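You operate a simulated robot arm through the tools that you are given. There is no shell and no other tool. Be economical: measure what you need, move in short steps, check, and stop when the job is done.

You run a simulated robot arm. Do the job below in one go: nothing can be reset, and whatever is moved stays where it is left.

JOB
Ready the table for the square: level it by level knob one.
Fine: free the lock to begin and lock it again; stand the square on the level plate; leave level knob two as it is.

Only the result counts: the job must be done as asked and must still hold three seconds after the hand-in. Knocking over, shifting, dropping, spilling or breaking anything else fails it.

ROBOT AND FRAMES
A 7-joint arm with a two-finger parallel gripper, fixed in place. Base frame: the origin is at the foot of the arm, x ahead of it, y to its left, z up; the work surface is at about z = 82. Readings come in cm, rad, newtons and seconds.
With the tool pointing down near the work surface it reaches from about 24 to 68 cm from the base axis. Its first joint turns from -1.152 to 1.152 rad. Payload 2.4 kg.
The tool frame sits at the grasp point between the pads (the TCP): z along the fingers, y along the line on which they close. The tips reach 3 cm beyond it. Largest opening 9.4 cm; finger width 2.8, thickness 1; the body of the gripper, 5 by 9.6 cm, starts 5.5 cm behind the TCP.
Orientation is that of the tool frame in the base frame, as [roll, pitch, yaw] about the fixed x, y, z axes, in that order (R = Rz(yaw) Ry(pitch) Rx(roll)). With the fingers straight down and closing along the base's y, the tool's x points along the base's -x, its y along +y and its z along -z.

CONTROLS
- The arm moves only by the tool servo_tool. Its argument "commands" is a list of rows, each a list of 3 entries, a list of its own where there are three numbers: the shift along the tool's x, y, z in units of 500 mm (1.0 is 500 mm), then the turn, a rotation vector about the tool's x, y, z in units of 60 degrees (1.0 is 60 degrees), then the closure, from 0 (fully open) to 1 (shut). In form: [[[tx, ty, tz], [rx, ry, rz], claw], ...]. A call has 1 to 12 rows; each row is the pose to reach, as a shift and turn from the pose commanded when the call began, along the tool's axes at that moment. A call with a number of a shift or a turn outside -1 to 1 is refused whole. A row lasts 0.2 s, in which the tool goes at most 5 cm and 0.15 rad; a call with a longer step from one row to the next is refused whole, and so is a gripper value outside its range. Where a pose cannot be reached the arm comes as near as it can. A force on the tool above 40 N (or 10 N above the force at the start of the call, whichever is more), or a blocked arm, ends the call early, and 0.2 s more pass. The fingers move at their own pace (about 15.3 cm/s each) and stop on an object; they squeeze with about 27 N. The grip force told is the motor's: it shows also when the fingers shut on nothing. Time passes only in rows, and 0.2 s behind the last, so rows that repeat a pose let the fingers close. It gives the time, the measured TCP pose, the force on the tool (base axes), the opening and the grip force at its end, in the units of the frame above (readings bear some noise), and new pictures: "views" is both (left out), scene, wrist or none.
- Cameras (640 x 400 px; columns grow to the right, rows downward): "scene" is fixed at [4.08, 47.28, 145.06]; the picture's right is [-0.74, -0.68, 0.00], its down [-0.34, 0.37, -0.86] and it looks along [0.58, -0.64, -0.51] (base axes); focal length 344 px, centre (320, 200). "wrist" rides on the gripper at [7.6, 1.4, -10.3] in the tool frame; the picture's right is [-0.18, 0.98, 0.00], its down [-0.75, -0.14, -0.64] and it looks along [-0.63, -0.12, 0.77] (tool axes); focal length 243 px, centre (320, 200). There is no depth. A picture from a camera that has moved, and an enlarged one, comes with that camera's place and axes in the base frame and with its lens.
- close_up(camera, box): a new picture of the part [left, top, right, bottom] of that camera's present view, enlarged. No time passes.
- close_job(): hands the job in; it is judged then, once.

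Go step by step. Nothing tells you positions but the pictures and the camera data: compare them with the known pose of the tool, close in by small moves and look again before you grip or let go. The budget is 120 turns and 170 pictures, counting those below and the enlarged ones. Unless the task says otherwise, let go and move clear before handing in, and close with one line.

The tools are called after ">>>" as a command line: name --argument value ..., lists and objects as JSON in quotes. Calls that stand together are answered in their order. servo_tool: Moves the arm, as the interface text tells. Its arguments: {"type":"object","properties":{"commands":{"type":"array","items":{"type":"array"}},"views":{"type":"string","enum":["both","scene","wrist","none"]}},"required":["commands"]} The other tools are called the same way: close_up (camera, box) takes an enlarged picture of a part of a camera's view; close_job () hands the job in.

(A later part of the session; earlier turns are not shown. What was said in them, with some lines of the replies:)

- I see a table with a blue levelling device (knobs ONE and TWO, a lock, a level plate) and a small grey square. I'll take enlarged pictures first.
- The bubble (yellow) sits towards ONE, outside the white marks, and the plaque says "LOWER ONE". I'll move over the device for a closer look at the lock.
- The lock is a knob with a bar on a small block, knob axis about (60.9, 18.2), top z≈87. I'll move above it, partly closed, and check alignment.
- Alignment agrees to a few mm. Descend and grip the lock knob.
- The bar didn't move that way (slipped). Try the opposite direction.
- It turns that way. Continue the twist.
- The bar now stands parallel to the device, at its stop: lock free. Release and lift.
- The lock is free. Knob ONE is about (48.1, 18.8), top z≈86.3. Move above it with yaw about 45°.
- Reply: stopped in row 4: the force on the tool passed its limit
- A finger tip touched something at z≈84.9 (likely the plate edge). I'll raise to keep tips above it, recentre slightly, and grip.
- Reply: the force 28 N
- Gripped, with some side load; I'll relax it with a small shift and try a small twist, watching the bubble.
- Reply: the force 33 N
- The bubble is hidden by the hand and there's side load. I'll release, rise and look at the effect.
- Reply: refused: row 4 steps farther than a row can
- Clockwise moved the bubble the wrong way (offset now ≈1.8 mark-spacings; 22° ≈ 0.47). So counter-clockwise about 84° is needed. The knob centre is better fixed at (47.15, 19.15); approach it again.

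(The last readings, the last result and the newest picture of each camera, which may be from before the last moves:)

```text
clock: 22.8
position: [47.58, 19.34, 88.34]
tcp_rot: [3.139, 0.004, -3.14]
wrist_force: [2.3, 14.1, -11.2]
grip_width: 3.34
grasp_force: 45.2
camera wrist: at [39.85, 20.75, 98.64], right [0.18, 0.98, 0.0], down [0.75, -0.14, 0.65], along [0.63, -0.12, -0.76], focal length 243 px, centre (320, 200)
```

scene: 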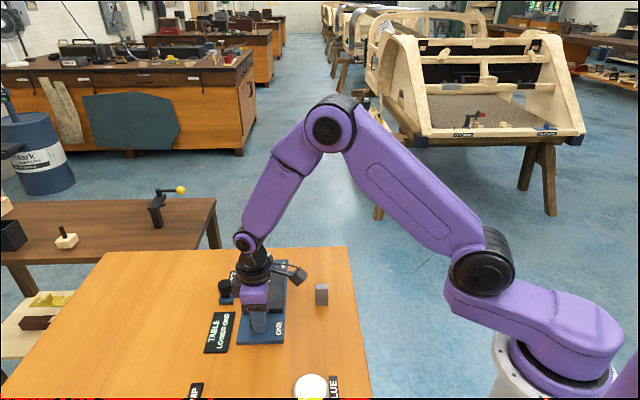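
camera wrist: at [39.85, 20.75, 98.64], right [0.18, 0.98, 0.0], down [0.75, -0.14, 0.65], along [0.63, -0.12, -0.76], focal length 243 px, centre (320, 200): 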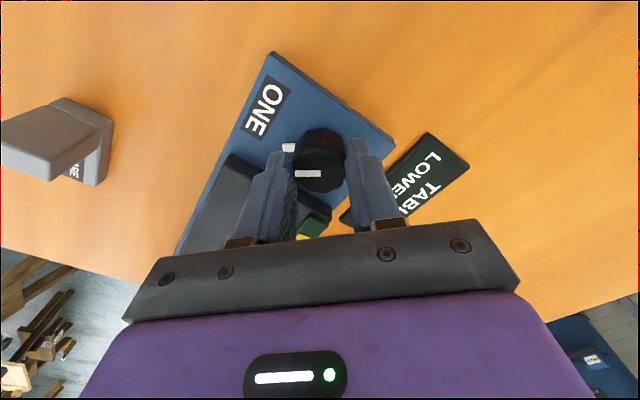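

>>> servo_tool --commands '[[[0, 0.003, 0], [0, 0, -0.12], 1], [[0, 0.003, 0], [0, 0, -0.24], 1], [[0, 0.003, 0], [0, 0, -0.36], 1], [[0, 0.003, 0], [0, 0, -0.48], 1], [[0, 0.003, 0], [0, 0, -0.6], 1], [[0, 0.003, 0], [0, 0, -0.72], 1], [[0, 0.003, 0], [0, 0, -0.84], 1], [[0, 0.003, 0], [0, 0, -0.96], 1], [[0, 0.003, 0], [0, 0, -0.96], 1]]' --views "wrist"

>>> close_up --camera "wrist" --box '[120, 40, 420, 250]'

>>> close_up --camera "scene" --box '[225, 240, 305, 350]'

```text
clock: 24.8
position: [47.63, 19.17, 88.2]
tcp_rot: [-3.139, 0.001, -2.137]
wrist_force: [7.1, -15.7, 17.1]
grip_width: 3.27
grasp_force: 44.6
camera wrist: at [42.25, 13.51, 98.61], right [-0.73, 0.68, 0.0], down [0.52, 0.56, 0.64], along [0.44, 0.47, -0.77], focal length 243 px, centre (320, 200)
```

wrist: 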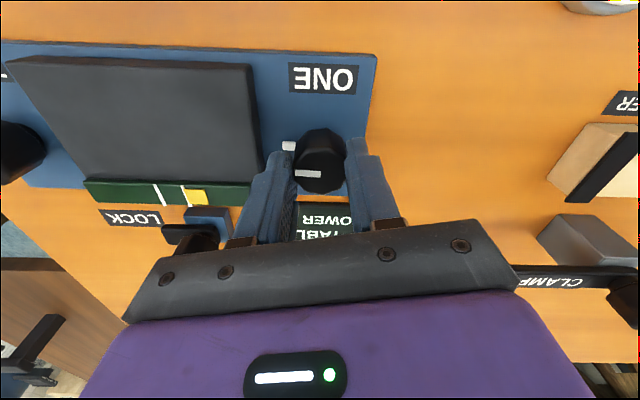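

```text
1.90 times, centred on (270, 145) of wrist
camera zoom: at [42.25, 13.51, 98.61], right [-0.73, 0.68, 0.0], down [0.52, 0.56, 0.64], along [0.44, 0.47, -0.77], focal length 462 px, centre (415, 305)
```

zoom: 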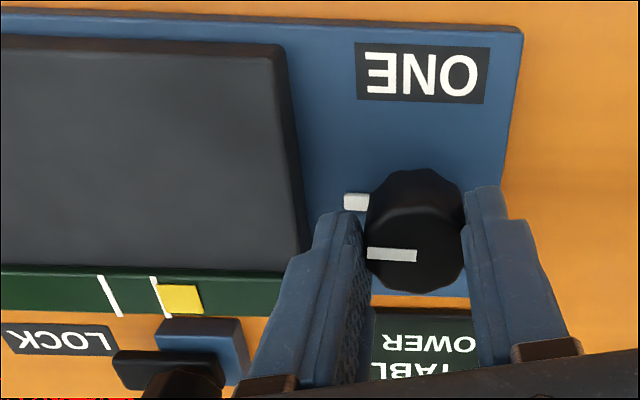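

```text
3.64 times, centred on (265, 295) of scene
camera zoom: at [4.07, 47.23, 145.08], right [-0.74, -0.68, 0.0], down [-0.34, 0.37, -0.86], along [0.58, -0.63, -0.51], focal length 1250 px, centre (520, -146)
```

zoom: 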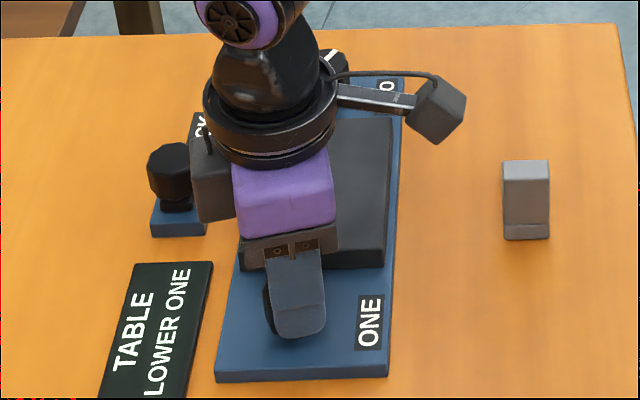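

Bubble is visible now, offset about 0.9 spacing; another ≈57° is needed.

>>> servo_tool --commands '[[[0.001, -0.003, -0.002], [0, 0, -0.12], 1], [[0.001, -0.003, -0.002], [0, 0, -0.24], 1], [[0.001, -0.003, -0.002], [0, 0, -0.36], 1], [[0.001, -0.003, -0.002], [0, 0, -0.48], 1], [[0.001, -0.003, -0.002], [0, 0, -0.6], 1], [[0.001, -0.003, -0.002], [0, 0, -0.7], 1], [[0.001, -0.003, -0.002], [0, 0, -0.7], 1]]' --views "wrist"

>>> close_up --camera "wrist" --box '[80, 40, 380, 250]'

```text
clock: 26.4
position: [47.75, 19.33, 88.3]
tcp_rot: [-3.137, 0.001, -1.403]
wrist_force: [25.7, -10.0, -25.9]
grip_width: 3.28
grasp_force: 44.9
camera wrist: at [47.55, 11.39, 98.63], right [-1.0, 0.02, 0.0], down [0.01, 0.77, 0.64], along [0.01, 0.64, -0.77], focal length 243 px, centre (320, 200)
```

wrist: 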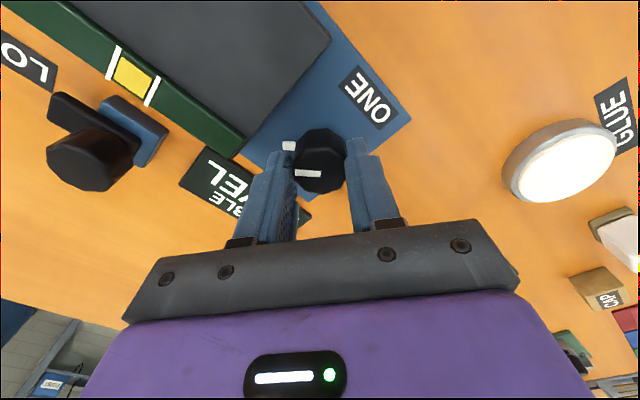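

```text
1.90 times, centred on (230, 145) of wrist
camera zoom: at [47.55, 11.39, 98.63], right [-1.0, 0.02, 0.0], down [0.01, 0.77, 0.64], along [0.01, 0.64, -0.77], focal length 462 px, centre (491, 305)
```

zoom: 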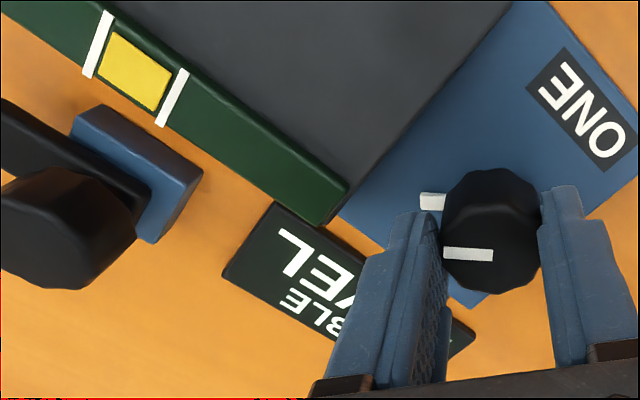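

The plaque now reads "TABLE LEVEL" and the bubble is centred. Release and rise.

>>> servo_tool --commands '[[[0, -0.002, 0], [0, 0, 0], 0.8], [[0, -0.002, 0], [0, 0, 0], 0.4], [[0, -0.002, 0], [0, 0, 0], 0.4], [[0, 0, -0.06], [0, 0, 0], 0.4], [[0, 0, -0.12], [0, 0, 0], 0.4], [[0, 0, -0.18], [0, 0, 0], 0.4], [[0, 0, -0.18], [0, 0, 0], 0.4]]' --views "wrist"

>>> close_up --camera "wrist" --box '[80, 0, 420, 200]'

```text
clock: 28.0
position: [47.37, 19.39, 97.2]
tcp_rot: [-3.139, 0.001, -1.403]
wrist_force: [0.9, -0.4, -0.3]
grip_width: 5.65
grasp_force: 0.1
camera wrist: at [47.23, 11.55, 107.56], right [-1.0, 0.02, 0.0], down [0.01, 0.77, 0.64], along [0.01, 0.64, -0.77], focal length 243 px, centre (320, 200)
```

wrist: 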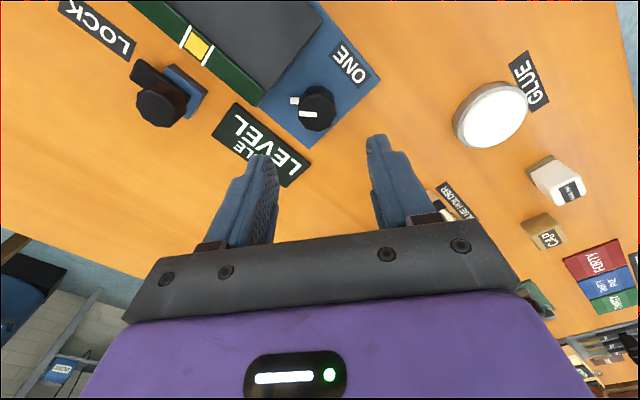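

```text
1.88 times, centred on (250, 100) of wrist
camera zoom: at [47.23, 11.55, 107.56], right [-1.0, 0.02, 0.0], down [0.01, 0.77, 0.64], along [0.01, 0.64, -0.77], focal length 457 px, centre (452, 388)
```

zoom: 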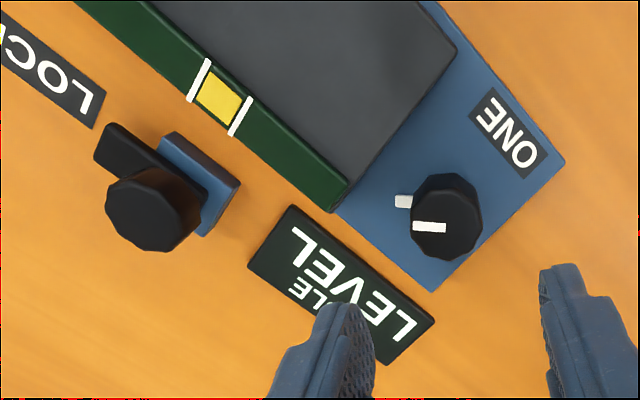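

Level holds. Now back over the lock knob.

>>> servo_tool --commands '[[[0.015, -0.067, 0], [0, 0, 0], 0.4], [[0.03, -0.134, 0], [0, 0, 0], 0.4], [[0.045, -0.2, 0.02], [0, 0, 0], 0.4], [[0.06, -0.268, 0.08], [0, 0, 0], 0.4], [[0.06, -0.268, 0.08], [0, 0, 0], 0.4], [[0.06, -0.268, 0.08], [0, 0, 0], 0.4]]' --views "wrist"

```text
clock: 29.4
position: [61.47, 18.61, 93.45]
tcp_rot: [3.141, 0.001, -1.403]
wrist_force: [-1.5, 0.7, -0.4]
grip_width: 5.64
grasp_force: 0.0
camera wrist: at [61.18, 10.82, 103.71], right [-1.0, 0.02, 0.0], down [0.01, 0.77, 0.64], along [0.01, 0.64, -0.77], focal length 243 px, centre (320, 200)
```

wrist: 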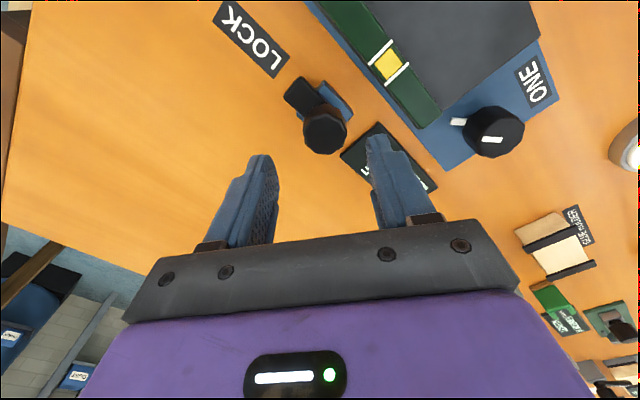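

>>> servo_tool --commands '[[[-0.001, 0.007, 0.05], [0, 0, 0], 0.4], [[-0.001, 0.007, 0.109], [0, 0, 0], 0.4], [[-0.001, 0.007, 0.109], [0, 0, 0], 0.4], [[-0.001, 0.007, 0.109], [0, 0, 0], 0.75], [[-0.001, 0.007, 0.109], [0, 0, 0], 1], [[-0.001, 0.007, 0.109], [0, 0, 0], 1]]' --views "wrist"

```text
clock: 30.8
position: [61.07, 18.62, 87.97]
tcp_rot: [-3.137, 0.0, -1.406]
wrist_force: [15.5, 2.8, -9.2]
grip_width: 3.13
grasp_force: 44.9
camera wrist: at [60.78, 10.76, 98.25], right [-1.0, 0.02, 0.0], down [0.01, 0.77, 0.64], along [0.02, 0.64, -0.77], focal length 243 px, centre (320, 200)
```

wrist: 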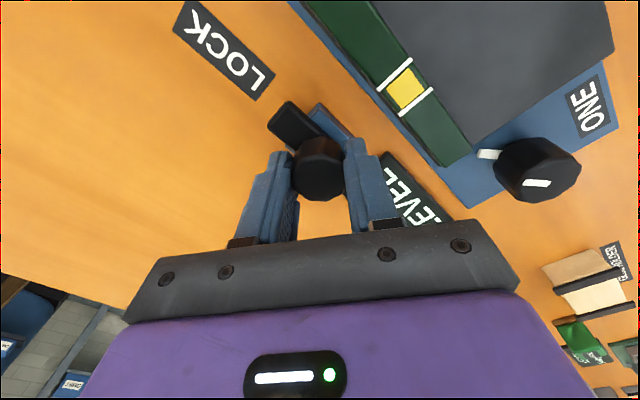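

>>> servo_tool --commands '[[[0, -0.002, 0], [0, 0, 0.12], 1], [[0, -0.002, 0], [0, 0, 0.24], 1], [[0, -0.002, 0], [0, 0, 0.36], 1], [[0, -0.002, 0], [0, 0, 0.48], 1], [[0, -0.002, 0], [0, 0, 0.6], 1], [[0, -0.002, 0], [0, 0, 0.72], 1], [[0, -0.002, 0], [0, 0, 0.84], 1], [[0, -0.002, 0], [0, 0, 0.96], 1], [[0, -0.002, 0], [0, 0, 0.96], 1]]' --views "none"

>>> servo_tool --commands '[[[0, 0, 0], [0, 0, 0.12], 1], [[0, 0, 0], [0, 0, 0.24], 1], [[0, 0, 0], [0, 0, 0.36], 1], [[0, 0, 0], [0, 0, 0.48], 1], [[0, 0, 0], [0, 0, 0.48], 1]]' --views "wrist"

>>> close_up --camera "scene" --box '[205, 250, 285, 330]'

```text
clock: 32.8
position: [61.0, 18.61, 87.88]
tcp_rot: [-3.138, 0.004, -2.412]
wrist_force: [-2.7, -3.0, 7.0]
grip_width: 3.14
grasp_force: 45.3
```

```text
clock: 34.0
position: [61.03, 18.59, 87.85]
tcp_rot: [3.141, 0.005, -2.914]
wrist_force: [-3.4, -3.9, 3.4]
grip_width: 3.14
grasp_force: 44.7
camera wrist: at [53.24, 18.17, 98.24], right [-0.04, 1.0, 0.0], down [0.76, 0.03, 0.64], along [0.64, 0.03, -0.76], focal length 243 px, centre (320, 200)
```

wrist: 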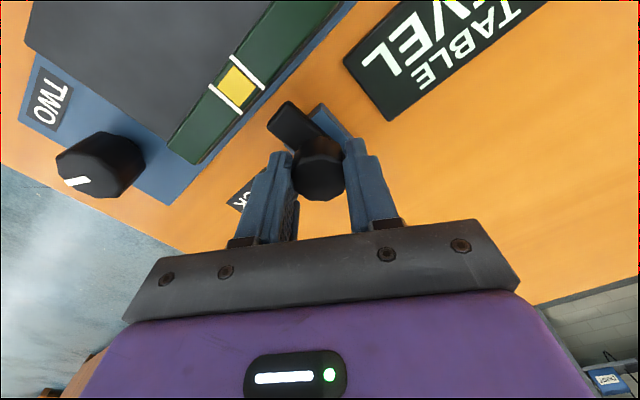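

```text
5.00 times, centred on (245, 290) of scene
camera zoom: at [4.06, 47.27, 145.06], right [-0.74, -0.68, 0.0], down [-0.34, 0.37, -0.86], along [0.58, -0.63, -0.51], focal length 1719 px, centre (695, -250)
```

zoom: 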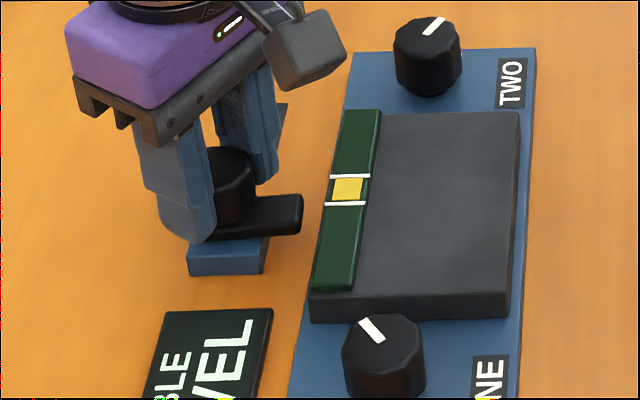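

Nearly home; push a bit further to the stop.

>>> servo_tool --commands '[[[0, 0, 0], [0, 0, 0.12], 1], [[0, 0, 0], [0, 0, 0.24], 1], [[0, 0, 0], [0, 0, 0.36], 1], [[0, 0, 0], [0, 0, 0.36], 1]]' --views "wrist"

>>> close_up --camera "scene" --box '[205, 250, 285, 330]'

```text
clock: 35.0
position: [61.01, 18.49, 87.98]
tcp_rot: [-3.141, 0.0, 2.991]
wrist_force: [1.0, -6.4, -5.8]
grip_width: 3.13
grasp_force: 45.7
camera wrist: at [53.7, 21.04, 98.26], right [0.33, 0.94, 0.0], down [0.72, -0.25, 0.64], along [0.61, -0.21, -0.77], focal length 243 px, centre (320, 200)
```

wrist: 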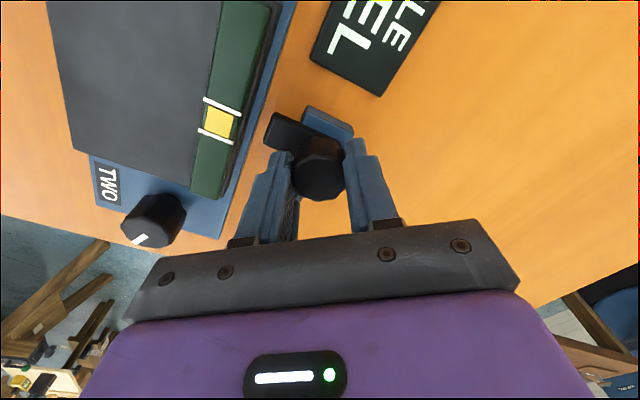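

```text
5.00 times, centred on (245, 290) of scene
camera zoom: at [4.09, 47.27, 145.06], right [-0.74, -0.68, 0.0], down [-0.34, 0.37, -0.86], along [0.58, -0.64, -0.51], focal length 1719 px, centre (695, -250)
```

zoom: 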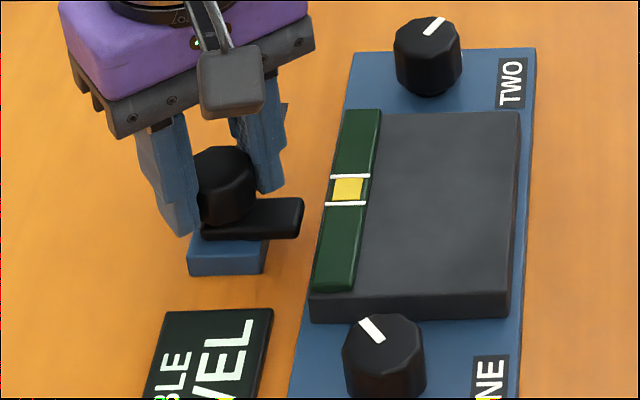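

The lock bar is back in its locked position, and the bubble is still centred. Release, rise and go to look at the square.

>>> servo_tool --commands '[[[0, 0, 0], [0, 0, 0], 0.5], [[0, 0, 0], [0, 0, 0], 0.4], [[0, 0, -0.09], [0, 0, 0], 0.4], [[0, 0, -0.18], [0, 0, 0], 0.3], [[0.05, -0.05, -0.24], [0, 0, 0], 0.1], [[0.11, -0.1, -0.28], [0, 0, 0], 0], [[0.17, -0.16, -0.28], [0, 0, -0.05], 0], [[0.23, -0.22, -0.28], [0, 0, -0.1], 0], [[0.29, -0.28, -0.28], [0, 0, -0.143], 0], [[0.35, -0.33, -0.28], [0, 0, -0.143], 0], [[0.41, -0.376, -0.28], [0, 0, -0.143], 0], [[0.41, -0.376, -0.28], [0, 0, -0.143], 0]]' --views "wrist"

>>> close_up --camera "scene" --box '[205, 250, 345, 350]'

>>> close_up --camera "wrist" --box '[240, 60, 440, 200]'

```text
clock: 37.6
position: [37.96, 2.88, 101.86]
tcp_rot: [-3.141, 0.0, -3.141]
wrist_force: [0.8, -0.2, -0.6]
grip_width: 9.39
grasp_force: 0.0
camera wrist: at [30.29, 4.23, 112.25], right [0.18, 0.98, 0.0], down [0.75, -0.14, 0.64], along [0.63, -0.12, -0.77], focal length 243 px, centre (320, 200)
```

wrist: 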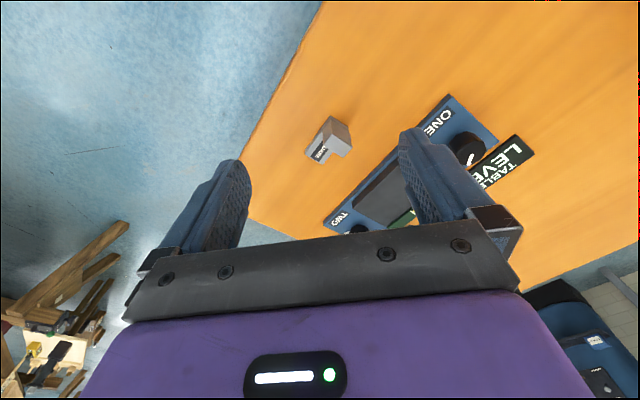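

```text
4.00 times, centred on (275, 300) of scene
camera zoom: at [4.08, 47.28, 145.06], right [-0.74, -0.68, 0.0], down [-0.34, 0.37, -0.86], along [0.58, -0.64, -0.51], focal length 1375 px, centre (500, -200)
```

zoom: 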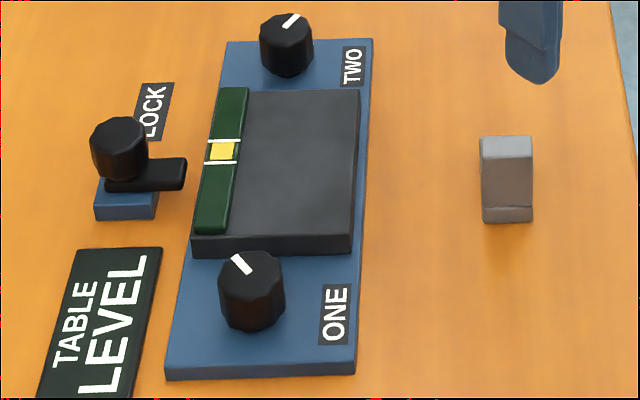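

```text
2.86 times, centred on (340, 130) of wrist
camera zoom: at [30.29, 4.23, 112.25], right [0.18, 0.98, 0.0], down [0.75, -0.14, 0.64], along [0.63, -0.12, -0.77], focal length 693 px, centre (263, 400)
```

zoom: 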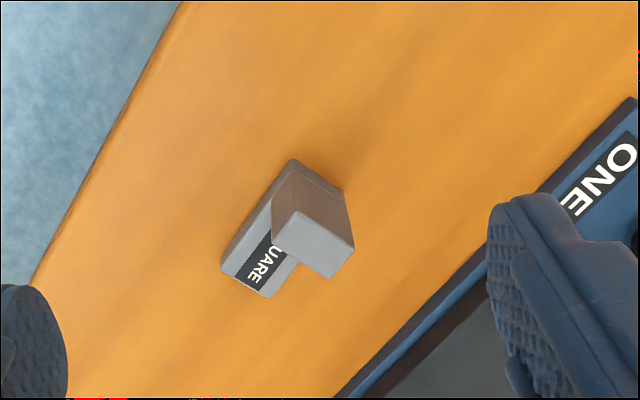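

The square is an L-shaped block: upright about (43.4, 3.8), 2.8 wide, top z≈87.3, foot extending to (46.5, 0.2), aligned with the device. I'll move above with the fingers closing across its width.

>>> servo_tool --commands '[[[-0.018, 0.003, 0.03], [0, 0, 0.125], 0.2], [[-0.036, 0.006, 0.06], [0, 0, 0.25], 0.3], [[-0.055, 0.009, 0.09], [0, 0, 0.375], 0.4], [[-0.073, 0.012, 0.12], [0, 0, 0.5], 0.4], [[-0.09, 0.014, 0.15], [0, 0, 0.625], 0.4], [[-0.111, 0.016, 0.176], [0, 0, 0.75], 0.4], [[-0.111, 0.016, 0.176], [0, 0, 0.75], 0.4]]' --views "wrist"

>>> close_up --camera "wrist" --box '[220, 60, 420, 200]'

>>> close_up --camera "scene" --box '[265, 230, 365, 330]'

```text
clock: 39.2
position: [43.65, 3.86, 93.06]
tcp_rot: [3.14, 0.001, 2.356]
wrist_force: [0.5, -0.5, 0.1]
grip_width: 5.64
grasp_force: 0.0
camera wrist: at [39.14, 10.1, 103.43], right [0.82, 0.57, 0.0], down [0.43, -0.63, 0.64], along [0.36, -0.53, -0.77], focal length 243 px, centre (320, 200)
```

wrist: 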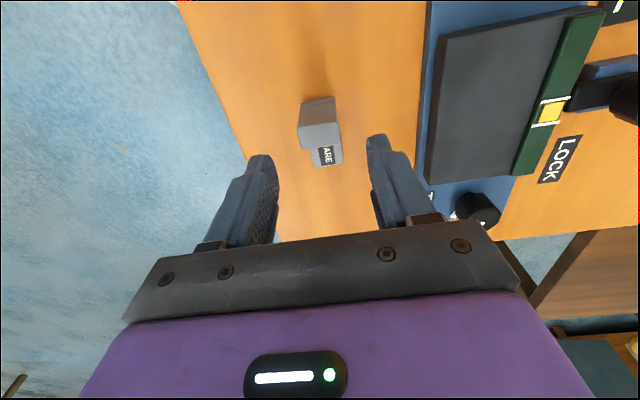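

```text
2.86 times, centred on (320, 130) of wrist
camera zoom: at [39.14, 10.1, 103.43], right [0.82, 0.57, 0.0], down [0.43, -0.63, 0.64], along [0.36, -0.53, -0.77], focal length 693 px, centre (320, 400)
```

zoom: 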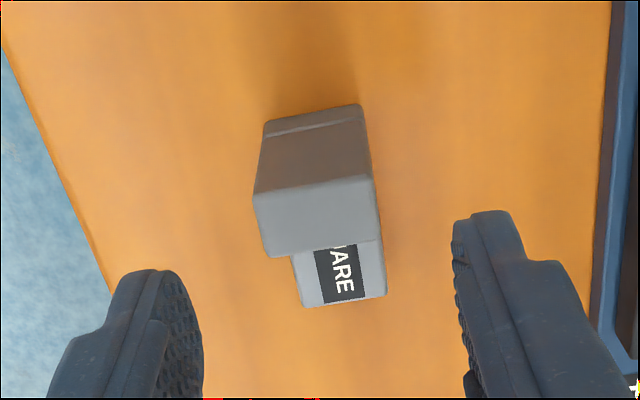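

```text
4.00 times, centred on (315, 280) of scene
camera zoom: at [4.08, 47.28, 145.06], right [-0.74, -0.68, 0.0], down [-0.34, 0.37, -0.86], along [0.58, -0.64, -0.51], focal length 1375 px, centre (340, -120)
```

zoom: 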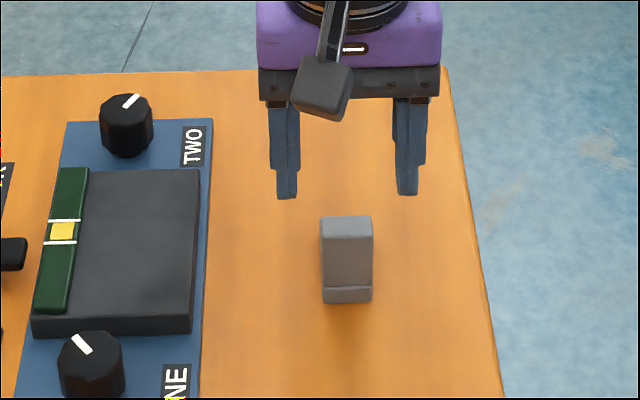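

>>> servo_tool --commands '[[[0, -0.004, 0.05], [0, 0, 0], 0.4], [[0, -0.004, 0.1], [0, 0, 0], 0.4], [[0, -0.004, 0.137], [0, 0, 0], 0.4], [[0, -0.004, 0.137], [0, 0, 0], 0.4]]' --views "wrist"

>>> close_up --camera "scene" --box '[265, 230, 365, 330]'

```text
clock: 40.2
position: [43.4, 3.72, 86.28]
tcp_rot: [3.141, 0.001, 2.358]
wrist_force: [0.2, -0.8, -0.1]
grip_width: 5.64
grasp_force: 0.0
camera wrist: at [38.93, 9.97, 96.69], right [0.82, 0.57, 0.0], down [0.43, -0.63, 0.64], along [0.37, -0.53, -0.77], focal length 243 px, centre (320, 200)
```

wrist: 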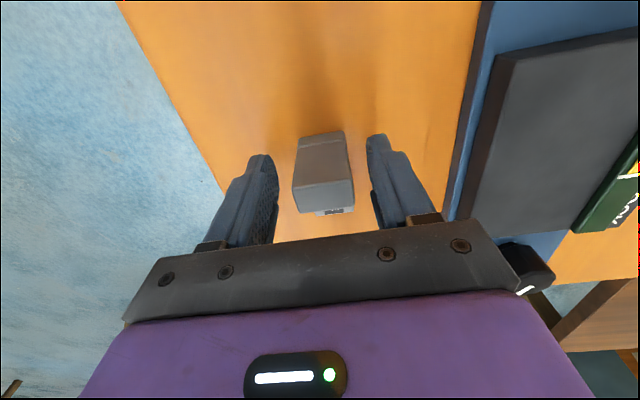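

```text
4.00 times, centred on (315, 280) of scene
camera zoom: at [4.08, 47.28, 145.06], right [-0.74, -0.68, 0.0], down [-0.34, 0.37, -0.86], along [0.58, -0.64, -0.51], focal length 1375 px, centre (340, -120)
```

zoom: 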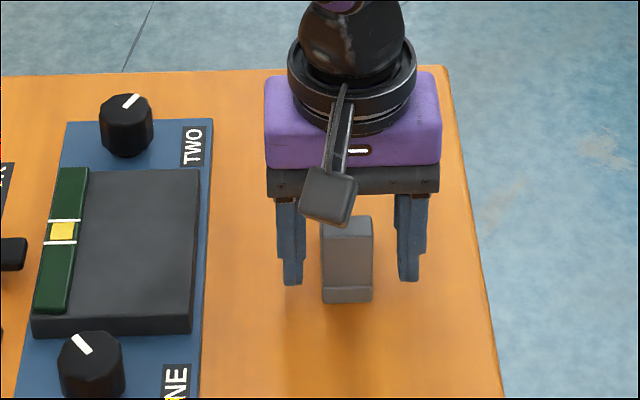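

>>> servo_tool --commands '[[[0, 0, 0], [0, 0, 0], 0.7], [[0, 0, 0], [0, 0, 0], 1], [[0, 0, 0], [0, 0, 0], 1], [[0, 0, -0.03], [0, 0, 0], 1], [[0, 0, -0.08], [0, 0, 0], 1], [[0, 0, -0.14], [0, 0, 0], 1], [[0, 0, -0.14], [0, 0, 0], 1]]' --views "wrist"

>>> close_up --camera "scene" --box '[265, 230, 365, 330]'

```text
clock: 41.8
position: [43.41, 3.69, 93.24]
tcp_rot: [3.141, 0.0, 2.358]
wrist_force: [-0.3, 0.1, -3.4]
grip_width: 3.19
grasp_force: 26.9
camera wrist: at [38.98, 9.94, 103.59], right [0.82, 0.57, 0.0], down [0.43, -0.63, 0.64], along [0.36, -0.53, -0.77], focal length 243 px, centre (320, 200)
```

wrist: 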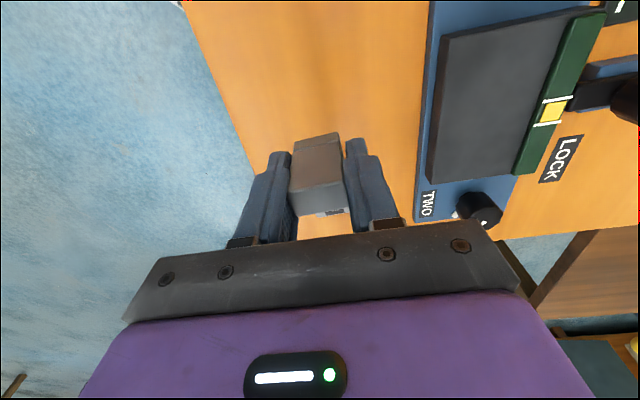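

```text
4.00 times, centred on (315, 280) of scene
camera zoom: at [4.08, 47.28, 145.06], right [-0.74, -0.68, 0.0], down [-0.34, 0.37, -0.86], along [0.58, -0.64, -0.51], focal length 1375 px, centre (340, -120)
```

zoom: 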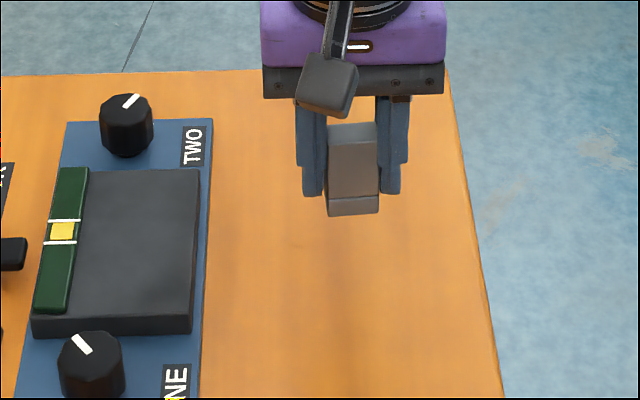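

Holding the square upright. Carry it over the plate at this height.

>>> servo_tool --commands '[[[0.002, 0.06, -0.01], [0, 0, 0], 1], [[0.004, 0.12, -0.01], [0, 0, 0], 1], [[0.006, 0.18, -0.01], [0, 0, 0], 1], [[0.008, 0.246, -0.01], [0, 0, 0], 1], [[0.008, 0.246, -0.01], [0, 0, 0], 1]]' --views "wrist"

>>> close_up --camera "scene" --box '[205, 230, 315, 340]'

>>> close_up --camera "wrist" --box '[180, 0, 460, 230]'

```text
clock: 43.0
position: [51.65, 12.63, 93.67]
tcp_rot: [3.14, 0.002, 2.359]
wrist_force: [-0.6, -0.8, -3.8]
grip_width: 3.17
grasp_force: 27.7
camera wrist: at [47.27, 18.96, 103.98], right [0.82, 0.57, 0.0], down [0.43, -0.63, 0.64], along [0.37, -0.53, -0.77], focal length 243 px, centre (320, 200)
```

wrist: 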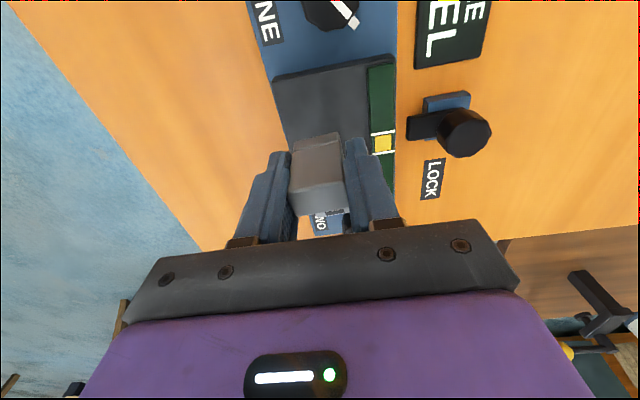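

```text
3.64 times, centred on (260, 285) of scene
camera zoom: at [4.08, 47.29, 145.06], right [-0.74, -0.68, 0.0], down [-0.34, 0.37, -0.86], along [0.58, -0.64, -0.51], focal length 1250 px, centre (538, -109)
```

zoom: 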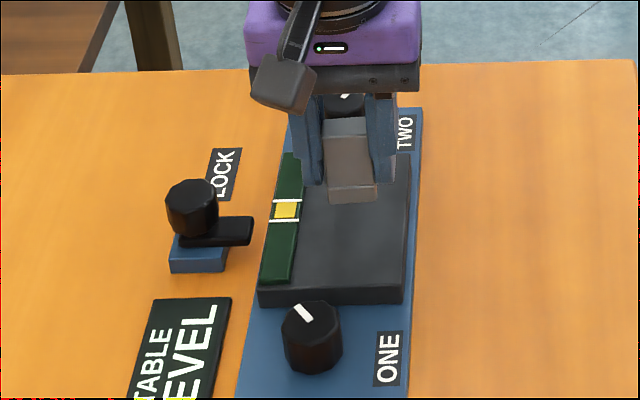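

```text
1.74 times, centred on (320, 115) of wrist
camera zoom: at [47.27, 18.96, 103.98], right [0.82, 0.57, 0.0], down [0.43, -0.63, 0.64], along [0.37, -0.53, -0.77], focal length 422 px, centre (320, 348)
```

zoom: 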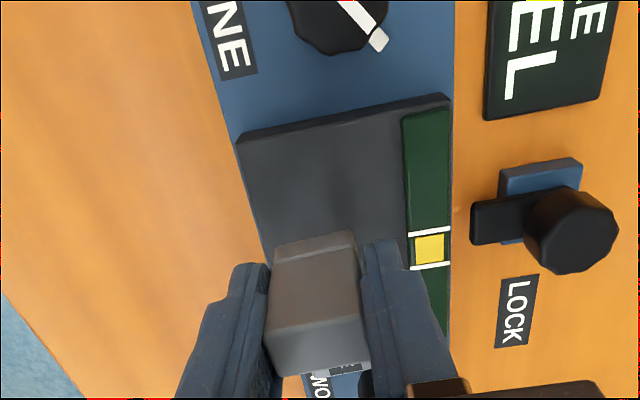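

Alignment is good. Lower to just above the plate.

>>> servo_tool --commands '[[[-0.02, 0, 0.03], [0, 0, 0], 1], [[-0.02, 0, 0.06], [0, 0, 0], 1], [[-0.02, 0, 0.078], [0, 0, 0], 1], [[-0.02, 0, 0.078], [0, 0, 0], 1]]' --views "none"

>>> close_up --camera "scene" --box '[225, 250, 305, 330]'

```text
clock: 44.0
position: [52.55, 12.03, 89.83]
tcp_rot: [3.14, 0.003, 2.358]
wrist_force: [0.4, 0.3, -3.1]
grip_width: 3.17
grasp_force: 26.8
```

```text
5.00 times, centred on (265, 290) of scene
camera zoom: at [4.08, 47.28, 145.06], right [-0.74, -0.68, 0.0], down [-0.34, 0.37, -0.86], along [0.58, -0.64, -0.51], focal length 1719 px, centre (595, -250)
```

zoom: 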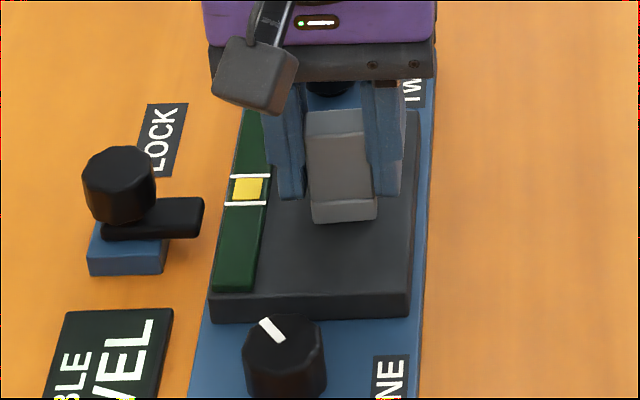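

>>> servo_tool --commands '[[[0, 0, 0.003], [0, 0, 0], 1], [[0, 0, 0.006], [0, 0, 0], 1], [[0, 0, 0.009], [0, 0, 0], 1], [[0, 0, 0.009], [0, 0, 0], 1]]' --views "none"

>>> close_up --camera "scene" --box '[225, 250, 305, 330]'

```text
clock: 45.0
position: [52.57, 11.9, 89.47]
tcp_rot: [3.14, 0.002, 2.357]
wrist_force: [0.9, 0.1, -3.6]
grip_width: 3.19
grasp_force: 26.8
```

```text
5.00 times, centred on (265, 290) of scene
camera zoom: at [4.08, 47.28, 145.06], right [-0.74, -0.68, 0.0], down [-0.34, 0.37, -0.86], along [0.58, -0.64, -0.51], focal length 1719 px, centre (595, -250)
```

zoom: 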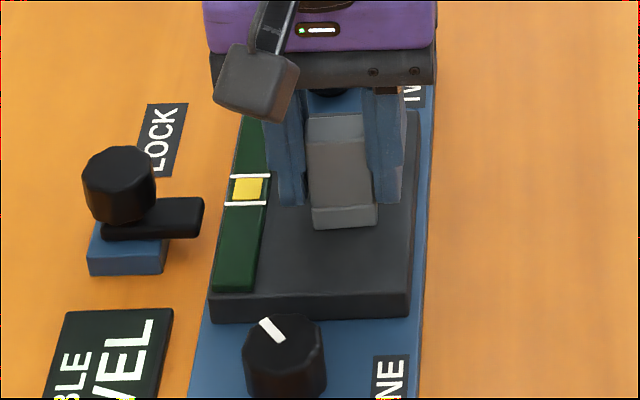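

>>> servo_tool --commands '[[[0, 0, 0.002], [0, 0, 0], 1], [[0, 0, 0.004], [0, 0, 0], 1], [[0, 0, 0.006], [0, 0, 0], 1], [[0, 0, 0.006], [0, 0, 0], 1]]' --views "none"

```text
clock: 46.0
position: [52.66, 12.06, 89.44]
tcp_rot: [3.141, 0.003, 2.357]
wrist_force: [-4.0, -0.3, 6.7]
grip_width: 3.18
grasp_force: 26.9
stopped in row 4: the force on the tool passed its limit (the readings are from after the stop); the commanded pose is now the measured one
```

Contact at z≈89.4. Release gently to a small opening.

>>> servo_tool --commands '[[[0, 0, 0], [0, 0, 0], 0.8], [[0, 0, 0], [0, 0, 0], 0.57], [[0, 0, 0], [0, 0, 0], 0.57]]' --views "wrist"

>>> close_up --camera "scene" --box '[225, 250, 305, 330]'

```text
clock: 46.8
position: [52.77, 11.95, 89.39]
tcp_rot: [3.136, 0.004, 2.359]
wrist_force: [3.1, 2.8, 8.6]
grip_width: 3.84
grasp_force: 0.1
camera wrist: at [48.25, 18.3, 99.69], right [0.82, 0.57, 0.01], down [0.43, -0.63, 0.64], along [0.37, -0.53, -0.76], focal length 243 px, centre (320, 200)
```

wrist: 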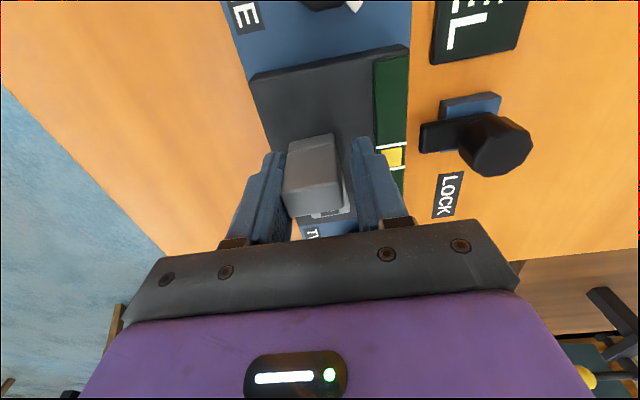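

```text
5.00 times, centred on (265, 290) of scene
camera zoom: at [4.07, 47.28, 145.06], right [-0.74, -0.68, 0.0], down [-0.34, 0.37, -0.86], along [0.58, -0.64, -0.51], focal length 1719 px, centre (595, -250)
```

zoom: 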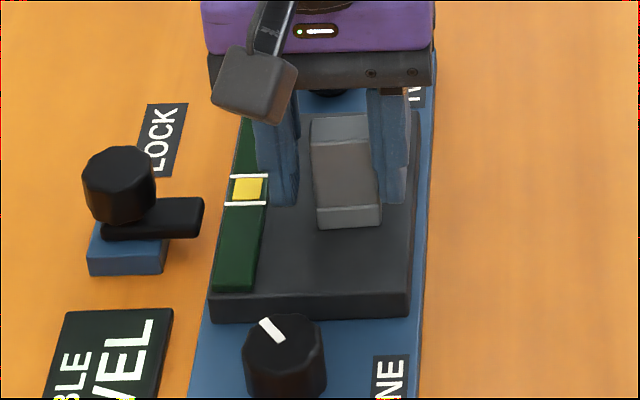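

A finger may be touching the square's side or the vial; shift 1–2 mm to centre and lift straight up.

>>> servo_tool --commands '[[[0, -0.004, 0], [0, 0, 0], 0.57], [[0, -0.004, -0.004], [0, 0, 0], 0.57], [[0, -0.004, -0.01], [0, 0, 0], 0.55]]' --views "wrist"

>>> close_up --camera "scene" --box '[225, 250, 305, 330]'

>>> close_up --camera "wrist" --box '[220, 60, 460, 240]'

```text
clock: 47.6
position: [52.39, 11.89, 89.81]
tcp_rot: [-3.142, 0.002, 2.358]
wrist_force: [0.6, 0.1, -4.3]
grip_width: 4.23
grasp_force: 0.1
camera wrist: at [47.97, 18.13, 100.1], right [0.82, 0.57, 0.0], down [0.43, -0.63, 0.64], along [0.36, -0.53, -0.77], focal length 243 px, centre (320, 200)
```

wrist: 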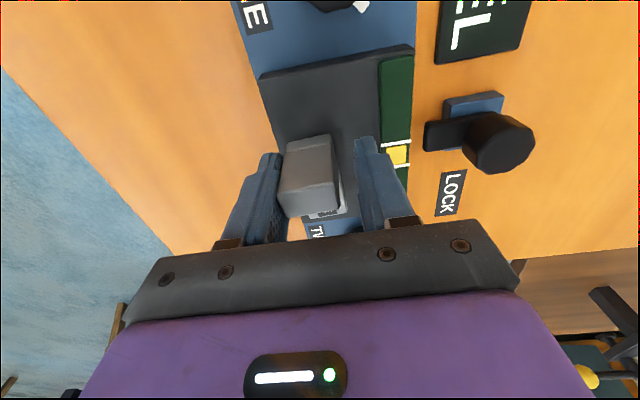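

```text
5.00 times, centred on (265, 290) of scene
camera zoom: at [4.08, 47.28, 145.06], right [-0.74, -0.68, 0.0], down [-0.34, 0.37, -0.86], along [0.58, -0.64, -0.51], focal length 1719 px, centre (595, -250)
```

zoom: 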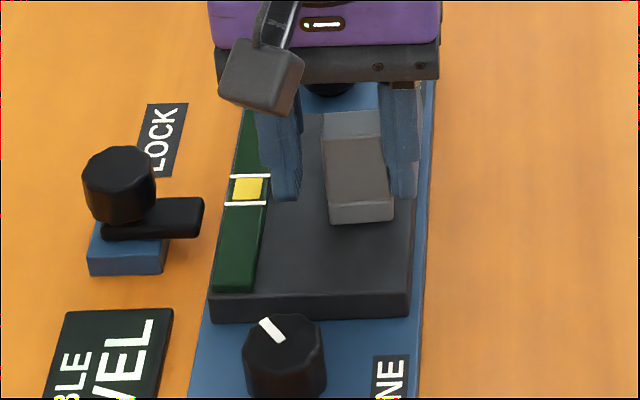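

```text
2.22 times, centred on (340, 150) of wrist
camera zoom: at [47.97, 18.13, 100.1], right [0.82, 0.57, 0.0], down [0.43, -0.63, 0.64], along [0.36, -0.53, -0.77], focal length 539 px, centre (276, 311)
```

zoom: 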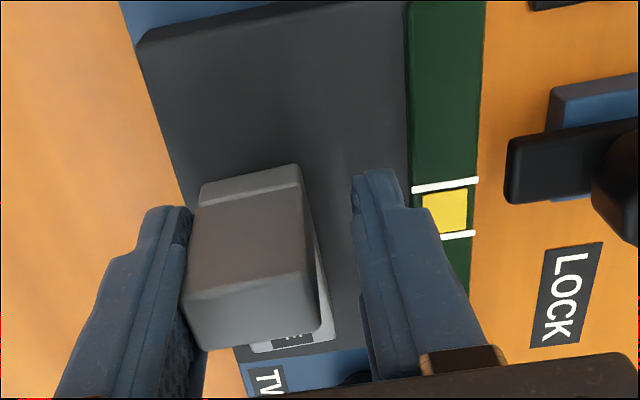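

The square seems to have shifted with one finger. I'll open wider at this height and look again before lifting.

>>> servo_tool --commands '[[[0, 0, 0], [0, 0, 0], 0.45], [[0, 0, 0], [0, 0, 0], 0.4]]' --views "wrist"

>>> close_up --camera "scene" --box '[225, 250, 305, 330]'

>>> close_up --camera "wrist" --box '[220, 60, 460, 240]'

```text
clock: 48.2
position: [52.44, 11.83, 89.8]
tcp_rot: [3.139, 0.004, 2.358]
wrist_force: [-0.2, 0.4, -3.4]
grip_width: 5.64
grasp_force: 0.1
camera wrist: at [48.02, 18.16, 100.15], right [0.82, 0.57, 0.0], down [0.43, -0.63, 0.64], along [0.37, -0.53, -0.77], focal length 243 px, centre (320, 200)
```

wrist: 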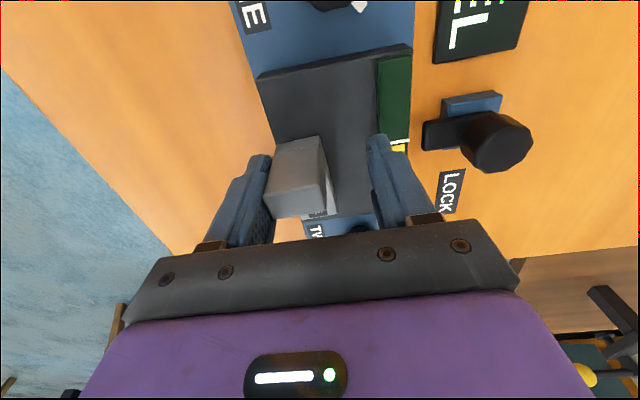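

```text
5.00 times, centred on (265, 290) of scene
camera zoom: at [4.08, 47.28, 145.06], right [-0.74, -0.68, 0.0], down [-0.34, 0.37, -0.86], along [0.58, -0.64, -0.51], focal length 1719 px, centre (595, -250)
```

zoom: 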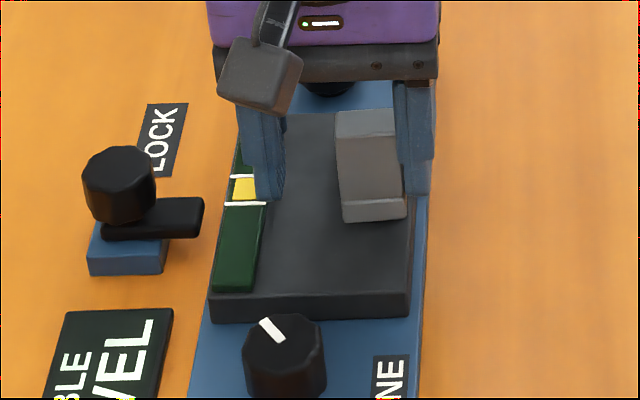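

```text
2.22 times, centred on (340, 150) of wrist
camera zoom: at [48.02, 18.16, 100.15], right [0.82, 0.57, 0.0], down [0.43, -0.63, 0.64], along [0.37, -0.53, -0.77], focal length 539 px, centre (276, 311)
```

zoom: 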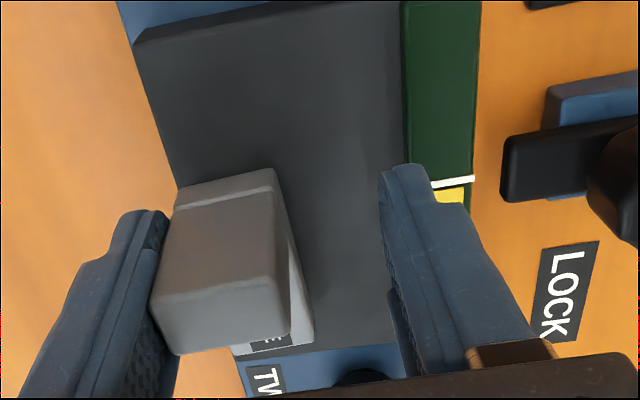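

The square is clinging to one finger and still hanging from it (tool carries ~3.4 N). I'll take a detailed look while bringing it back to the plate's centre line.

>>> servo_tool --commands '[[[0, 0.012, 0], [0, 0, 0], 0.4], [[0, 0.024, 0], [0, 0, 0], 0.4], [[0, 0.024, 0], [0, 0, 0], 0.4]]' --views "none"

>>> close_up --camera "scene" --box '[235, 260, 305, 310]'

>>> close_up --camera "wrist" --box '[220, 120, 360, 250]'

```text
clock: 49.0
position: [53.38, 12.72, 89.8]
tcp_rot: [3.139, 0.004, 2.358]
wrist_force: [-1.4, 0.0, -4.0]
grip_width: 5.63
grasp_force: 0.1
```

```text
8.00 times, centred on (270, 285) of scene
camera zoom: at [4.08, 47.28, 145.06], right [-0.74, -0.68, 0.0], down [-0.34, 0.37, -0.86], along [0.58, -0.64, -0.51], focal length 2751 px, centre (720, -480)
```

zoom: 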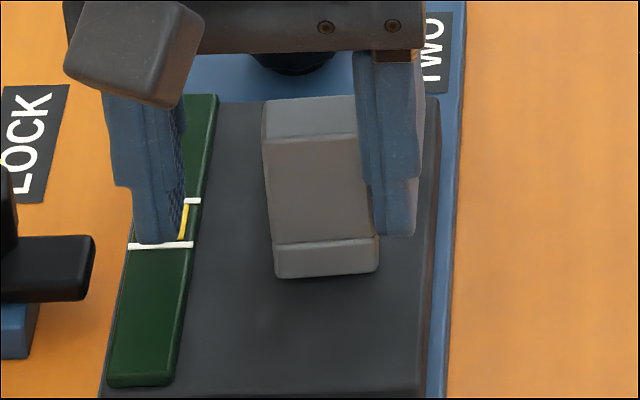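

```text
3.08 times, centred on (290, 185) of wrist
camera zoom: at [48.86, 18.99, 100.11], right [0.82, 0.57, 0.0], down [0.43, -0.63, 0.64], along [0.37, -0.53, -0.77], focal length 746 px, centre (412, 246)
```

zoom: 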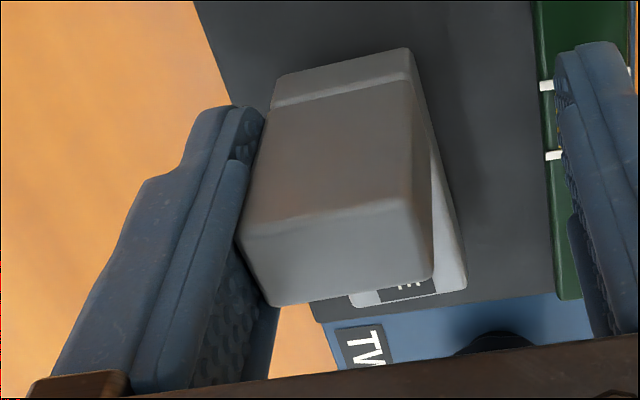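

>>> servo_tool --commands '[[[0, 0, 0.004], [0, 0, 0], 0.4], [[0, 0, 0.008], [0, 0, 0], 0.4], [[0, 0, 0.01], [0, 0, 0], 0.4], [[0, 0, 0.01], [0, 0, 0], 0.4]]' --views "none"

>>> close_up --camera "scene" --box '[235, 260, 305, 310]'

```text
clock: 50.0
position: [53.39, 12.76, 89.31]
tcp_rot: [3.139, 0.003, 2.358]
wrist_force: [-2.5, 1.3, 8.0]
grip_width: 5.72
grasp_force: 0.1
```

```text
8.00 times, centred on (270, 285) of scene
camera zoom: at [4.05, 47.28, 145.06], right [-0.74, -0.68, 0.0], down [-0.34, 0.37, -0.86], along [0.58, -0.64, -0.51], focal length 2751 px, centre (720, -480)
```

zoom: 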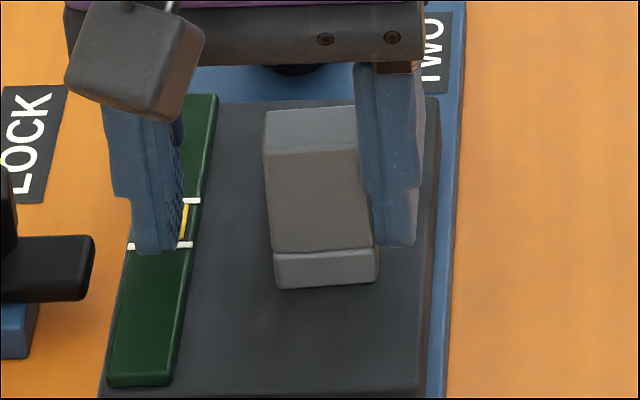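

Seated on the plate but still clinging. I'll press down moderately for friction and pull the finger away by opening.

>>> servo_tool --commands '[[[0, 0, 0.002], [0, 0, 0], 0.4], [[0, 0, 0.004], [0, 0, 0], 0.4], [[0, 0, 0.004], [0, 0, 0], 0.25], [[0, 0, 0.004], [0, 0, 0], 0.25]]' --views "none"

>>> close_up --camera "scene" --box '[235, 260, 305, 310]'

```text
clock: 51.0
position: [52.79, 12.2, 88.77]
tcp_rot: [-3.134, -0.004, 2.354]
wrist_force: [-0.5, -0.5, -0.4]
grip_width: 7.07
grasp_force: 0.1
```

```text
8.00 times, centred on (270, 285) of scene
camera zoom: at [4.09, 47.27, 145.06], right [-0.74, -0.68, 0.0], down [-0.34, 0.37, -0.86], along [0.58, -0.64, -0.51], focal length 2751 px, centre (720, -480)
```

zoom: 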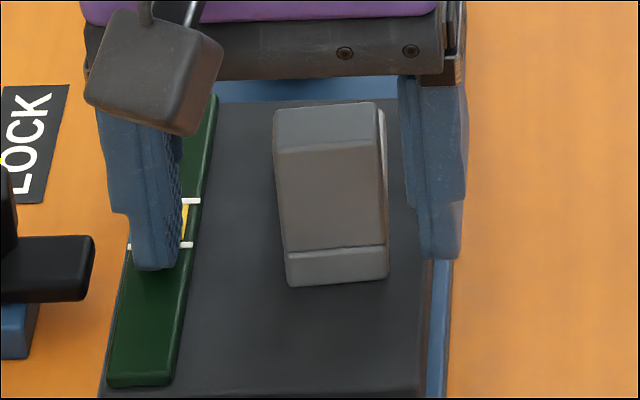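

It came free (tool force back to zero) and the square stands on the plate. Lift straight up and clear away.

>>> servo_tool --commands '[[[0, 0, -0.01], [0, 0, 0], 0.25], [[0, 0, -0.06], [0, 0, 0], 0.25], [[0, 0, -0.14], [0, 0, 0], 0.25], [[0, 0, -0.22], [0, 0, 0], 0.25], [[0, 0, -0.3], [0, 0, 0], 0.25], [[0.03, -0.07, -0.34], [0, 0, 0], 0.25], [[0.06, -0.15, -0.38], [0, 0, 0], 0.25], [[0.09, -0.24, -0.4], [0, 0, 0], 0.25], [[0.12, -0.32, -0.4], [0, 0, 0], 0.25], [[0.12, -0.32, -0.4], [0, 0, 0], 0.25]]' --views "both"

>>> close_up --camera "scene" --box '[205, 250, 305, 350]'

```text
clock: 53.2
position: [37.53, 5.57, 109.36]
tcp_rot: [3.141, 0.004, 2.358]
wrist_force: [1.0, 0.7, 0.1]
grip_width: 7.05
grasp_force: 0.1
camera wrist: at [33.04, 11.89, 119.65], right [0.82, 0.57, 0.0], down [0.43, -0.63, 0.64], along [0.37, -0.53, -0.77], focal length 243 px, centre (320, 200)
```

scene: 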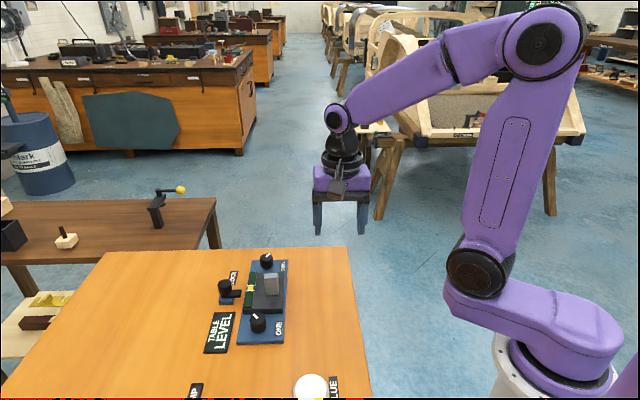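
wrist: 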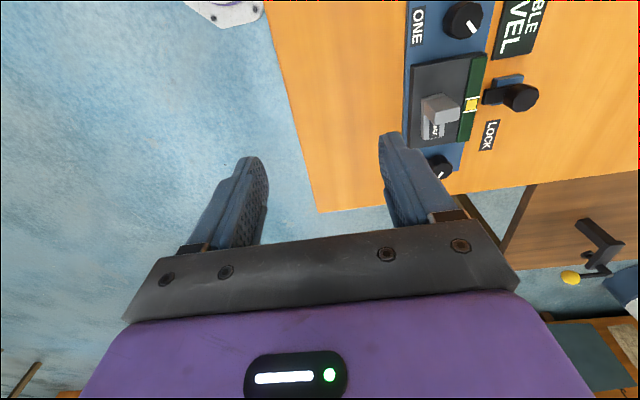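

```text
4.00 times, centred on (255, 300) of scene
camera zoom: at [4.07, 47.28, 145.06], right [-0.74, -0.68, 0.0], down [-0.34, 0.37, -0.86], along [0.58, -0.64, -0.51], focal length 1375 px, centre (580, -200)
```

zoom: 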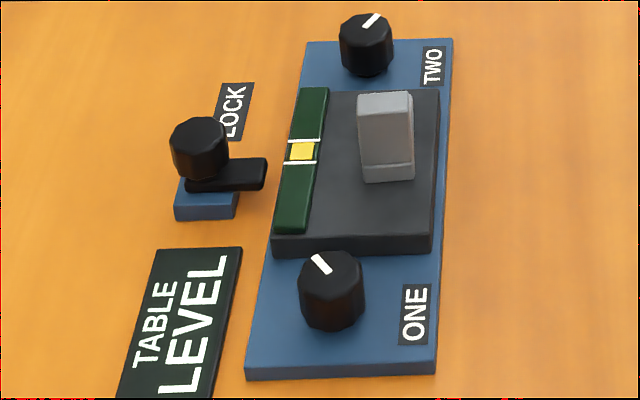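

The square stands on the plate, the plaque reads "TABLE LEVEL", the lock is back in place, knob TWO is unchanged and the arm is clear. I'm handing in.

>>> close_job

```text
The job is handed in.
```

I levelled the table with knob ONE only, locked it again and stood the square on the level plate. The plaque read "TABLE LEVEL" when I handed in.
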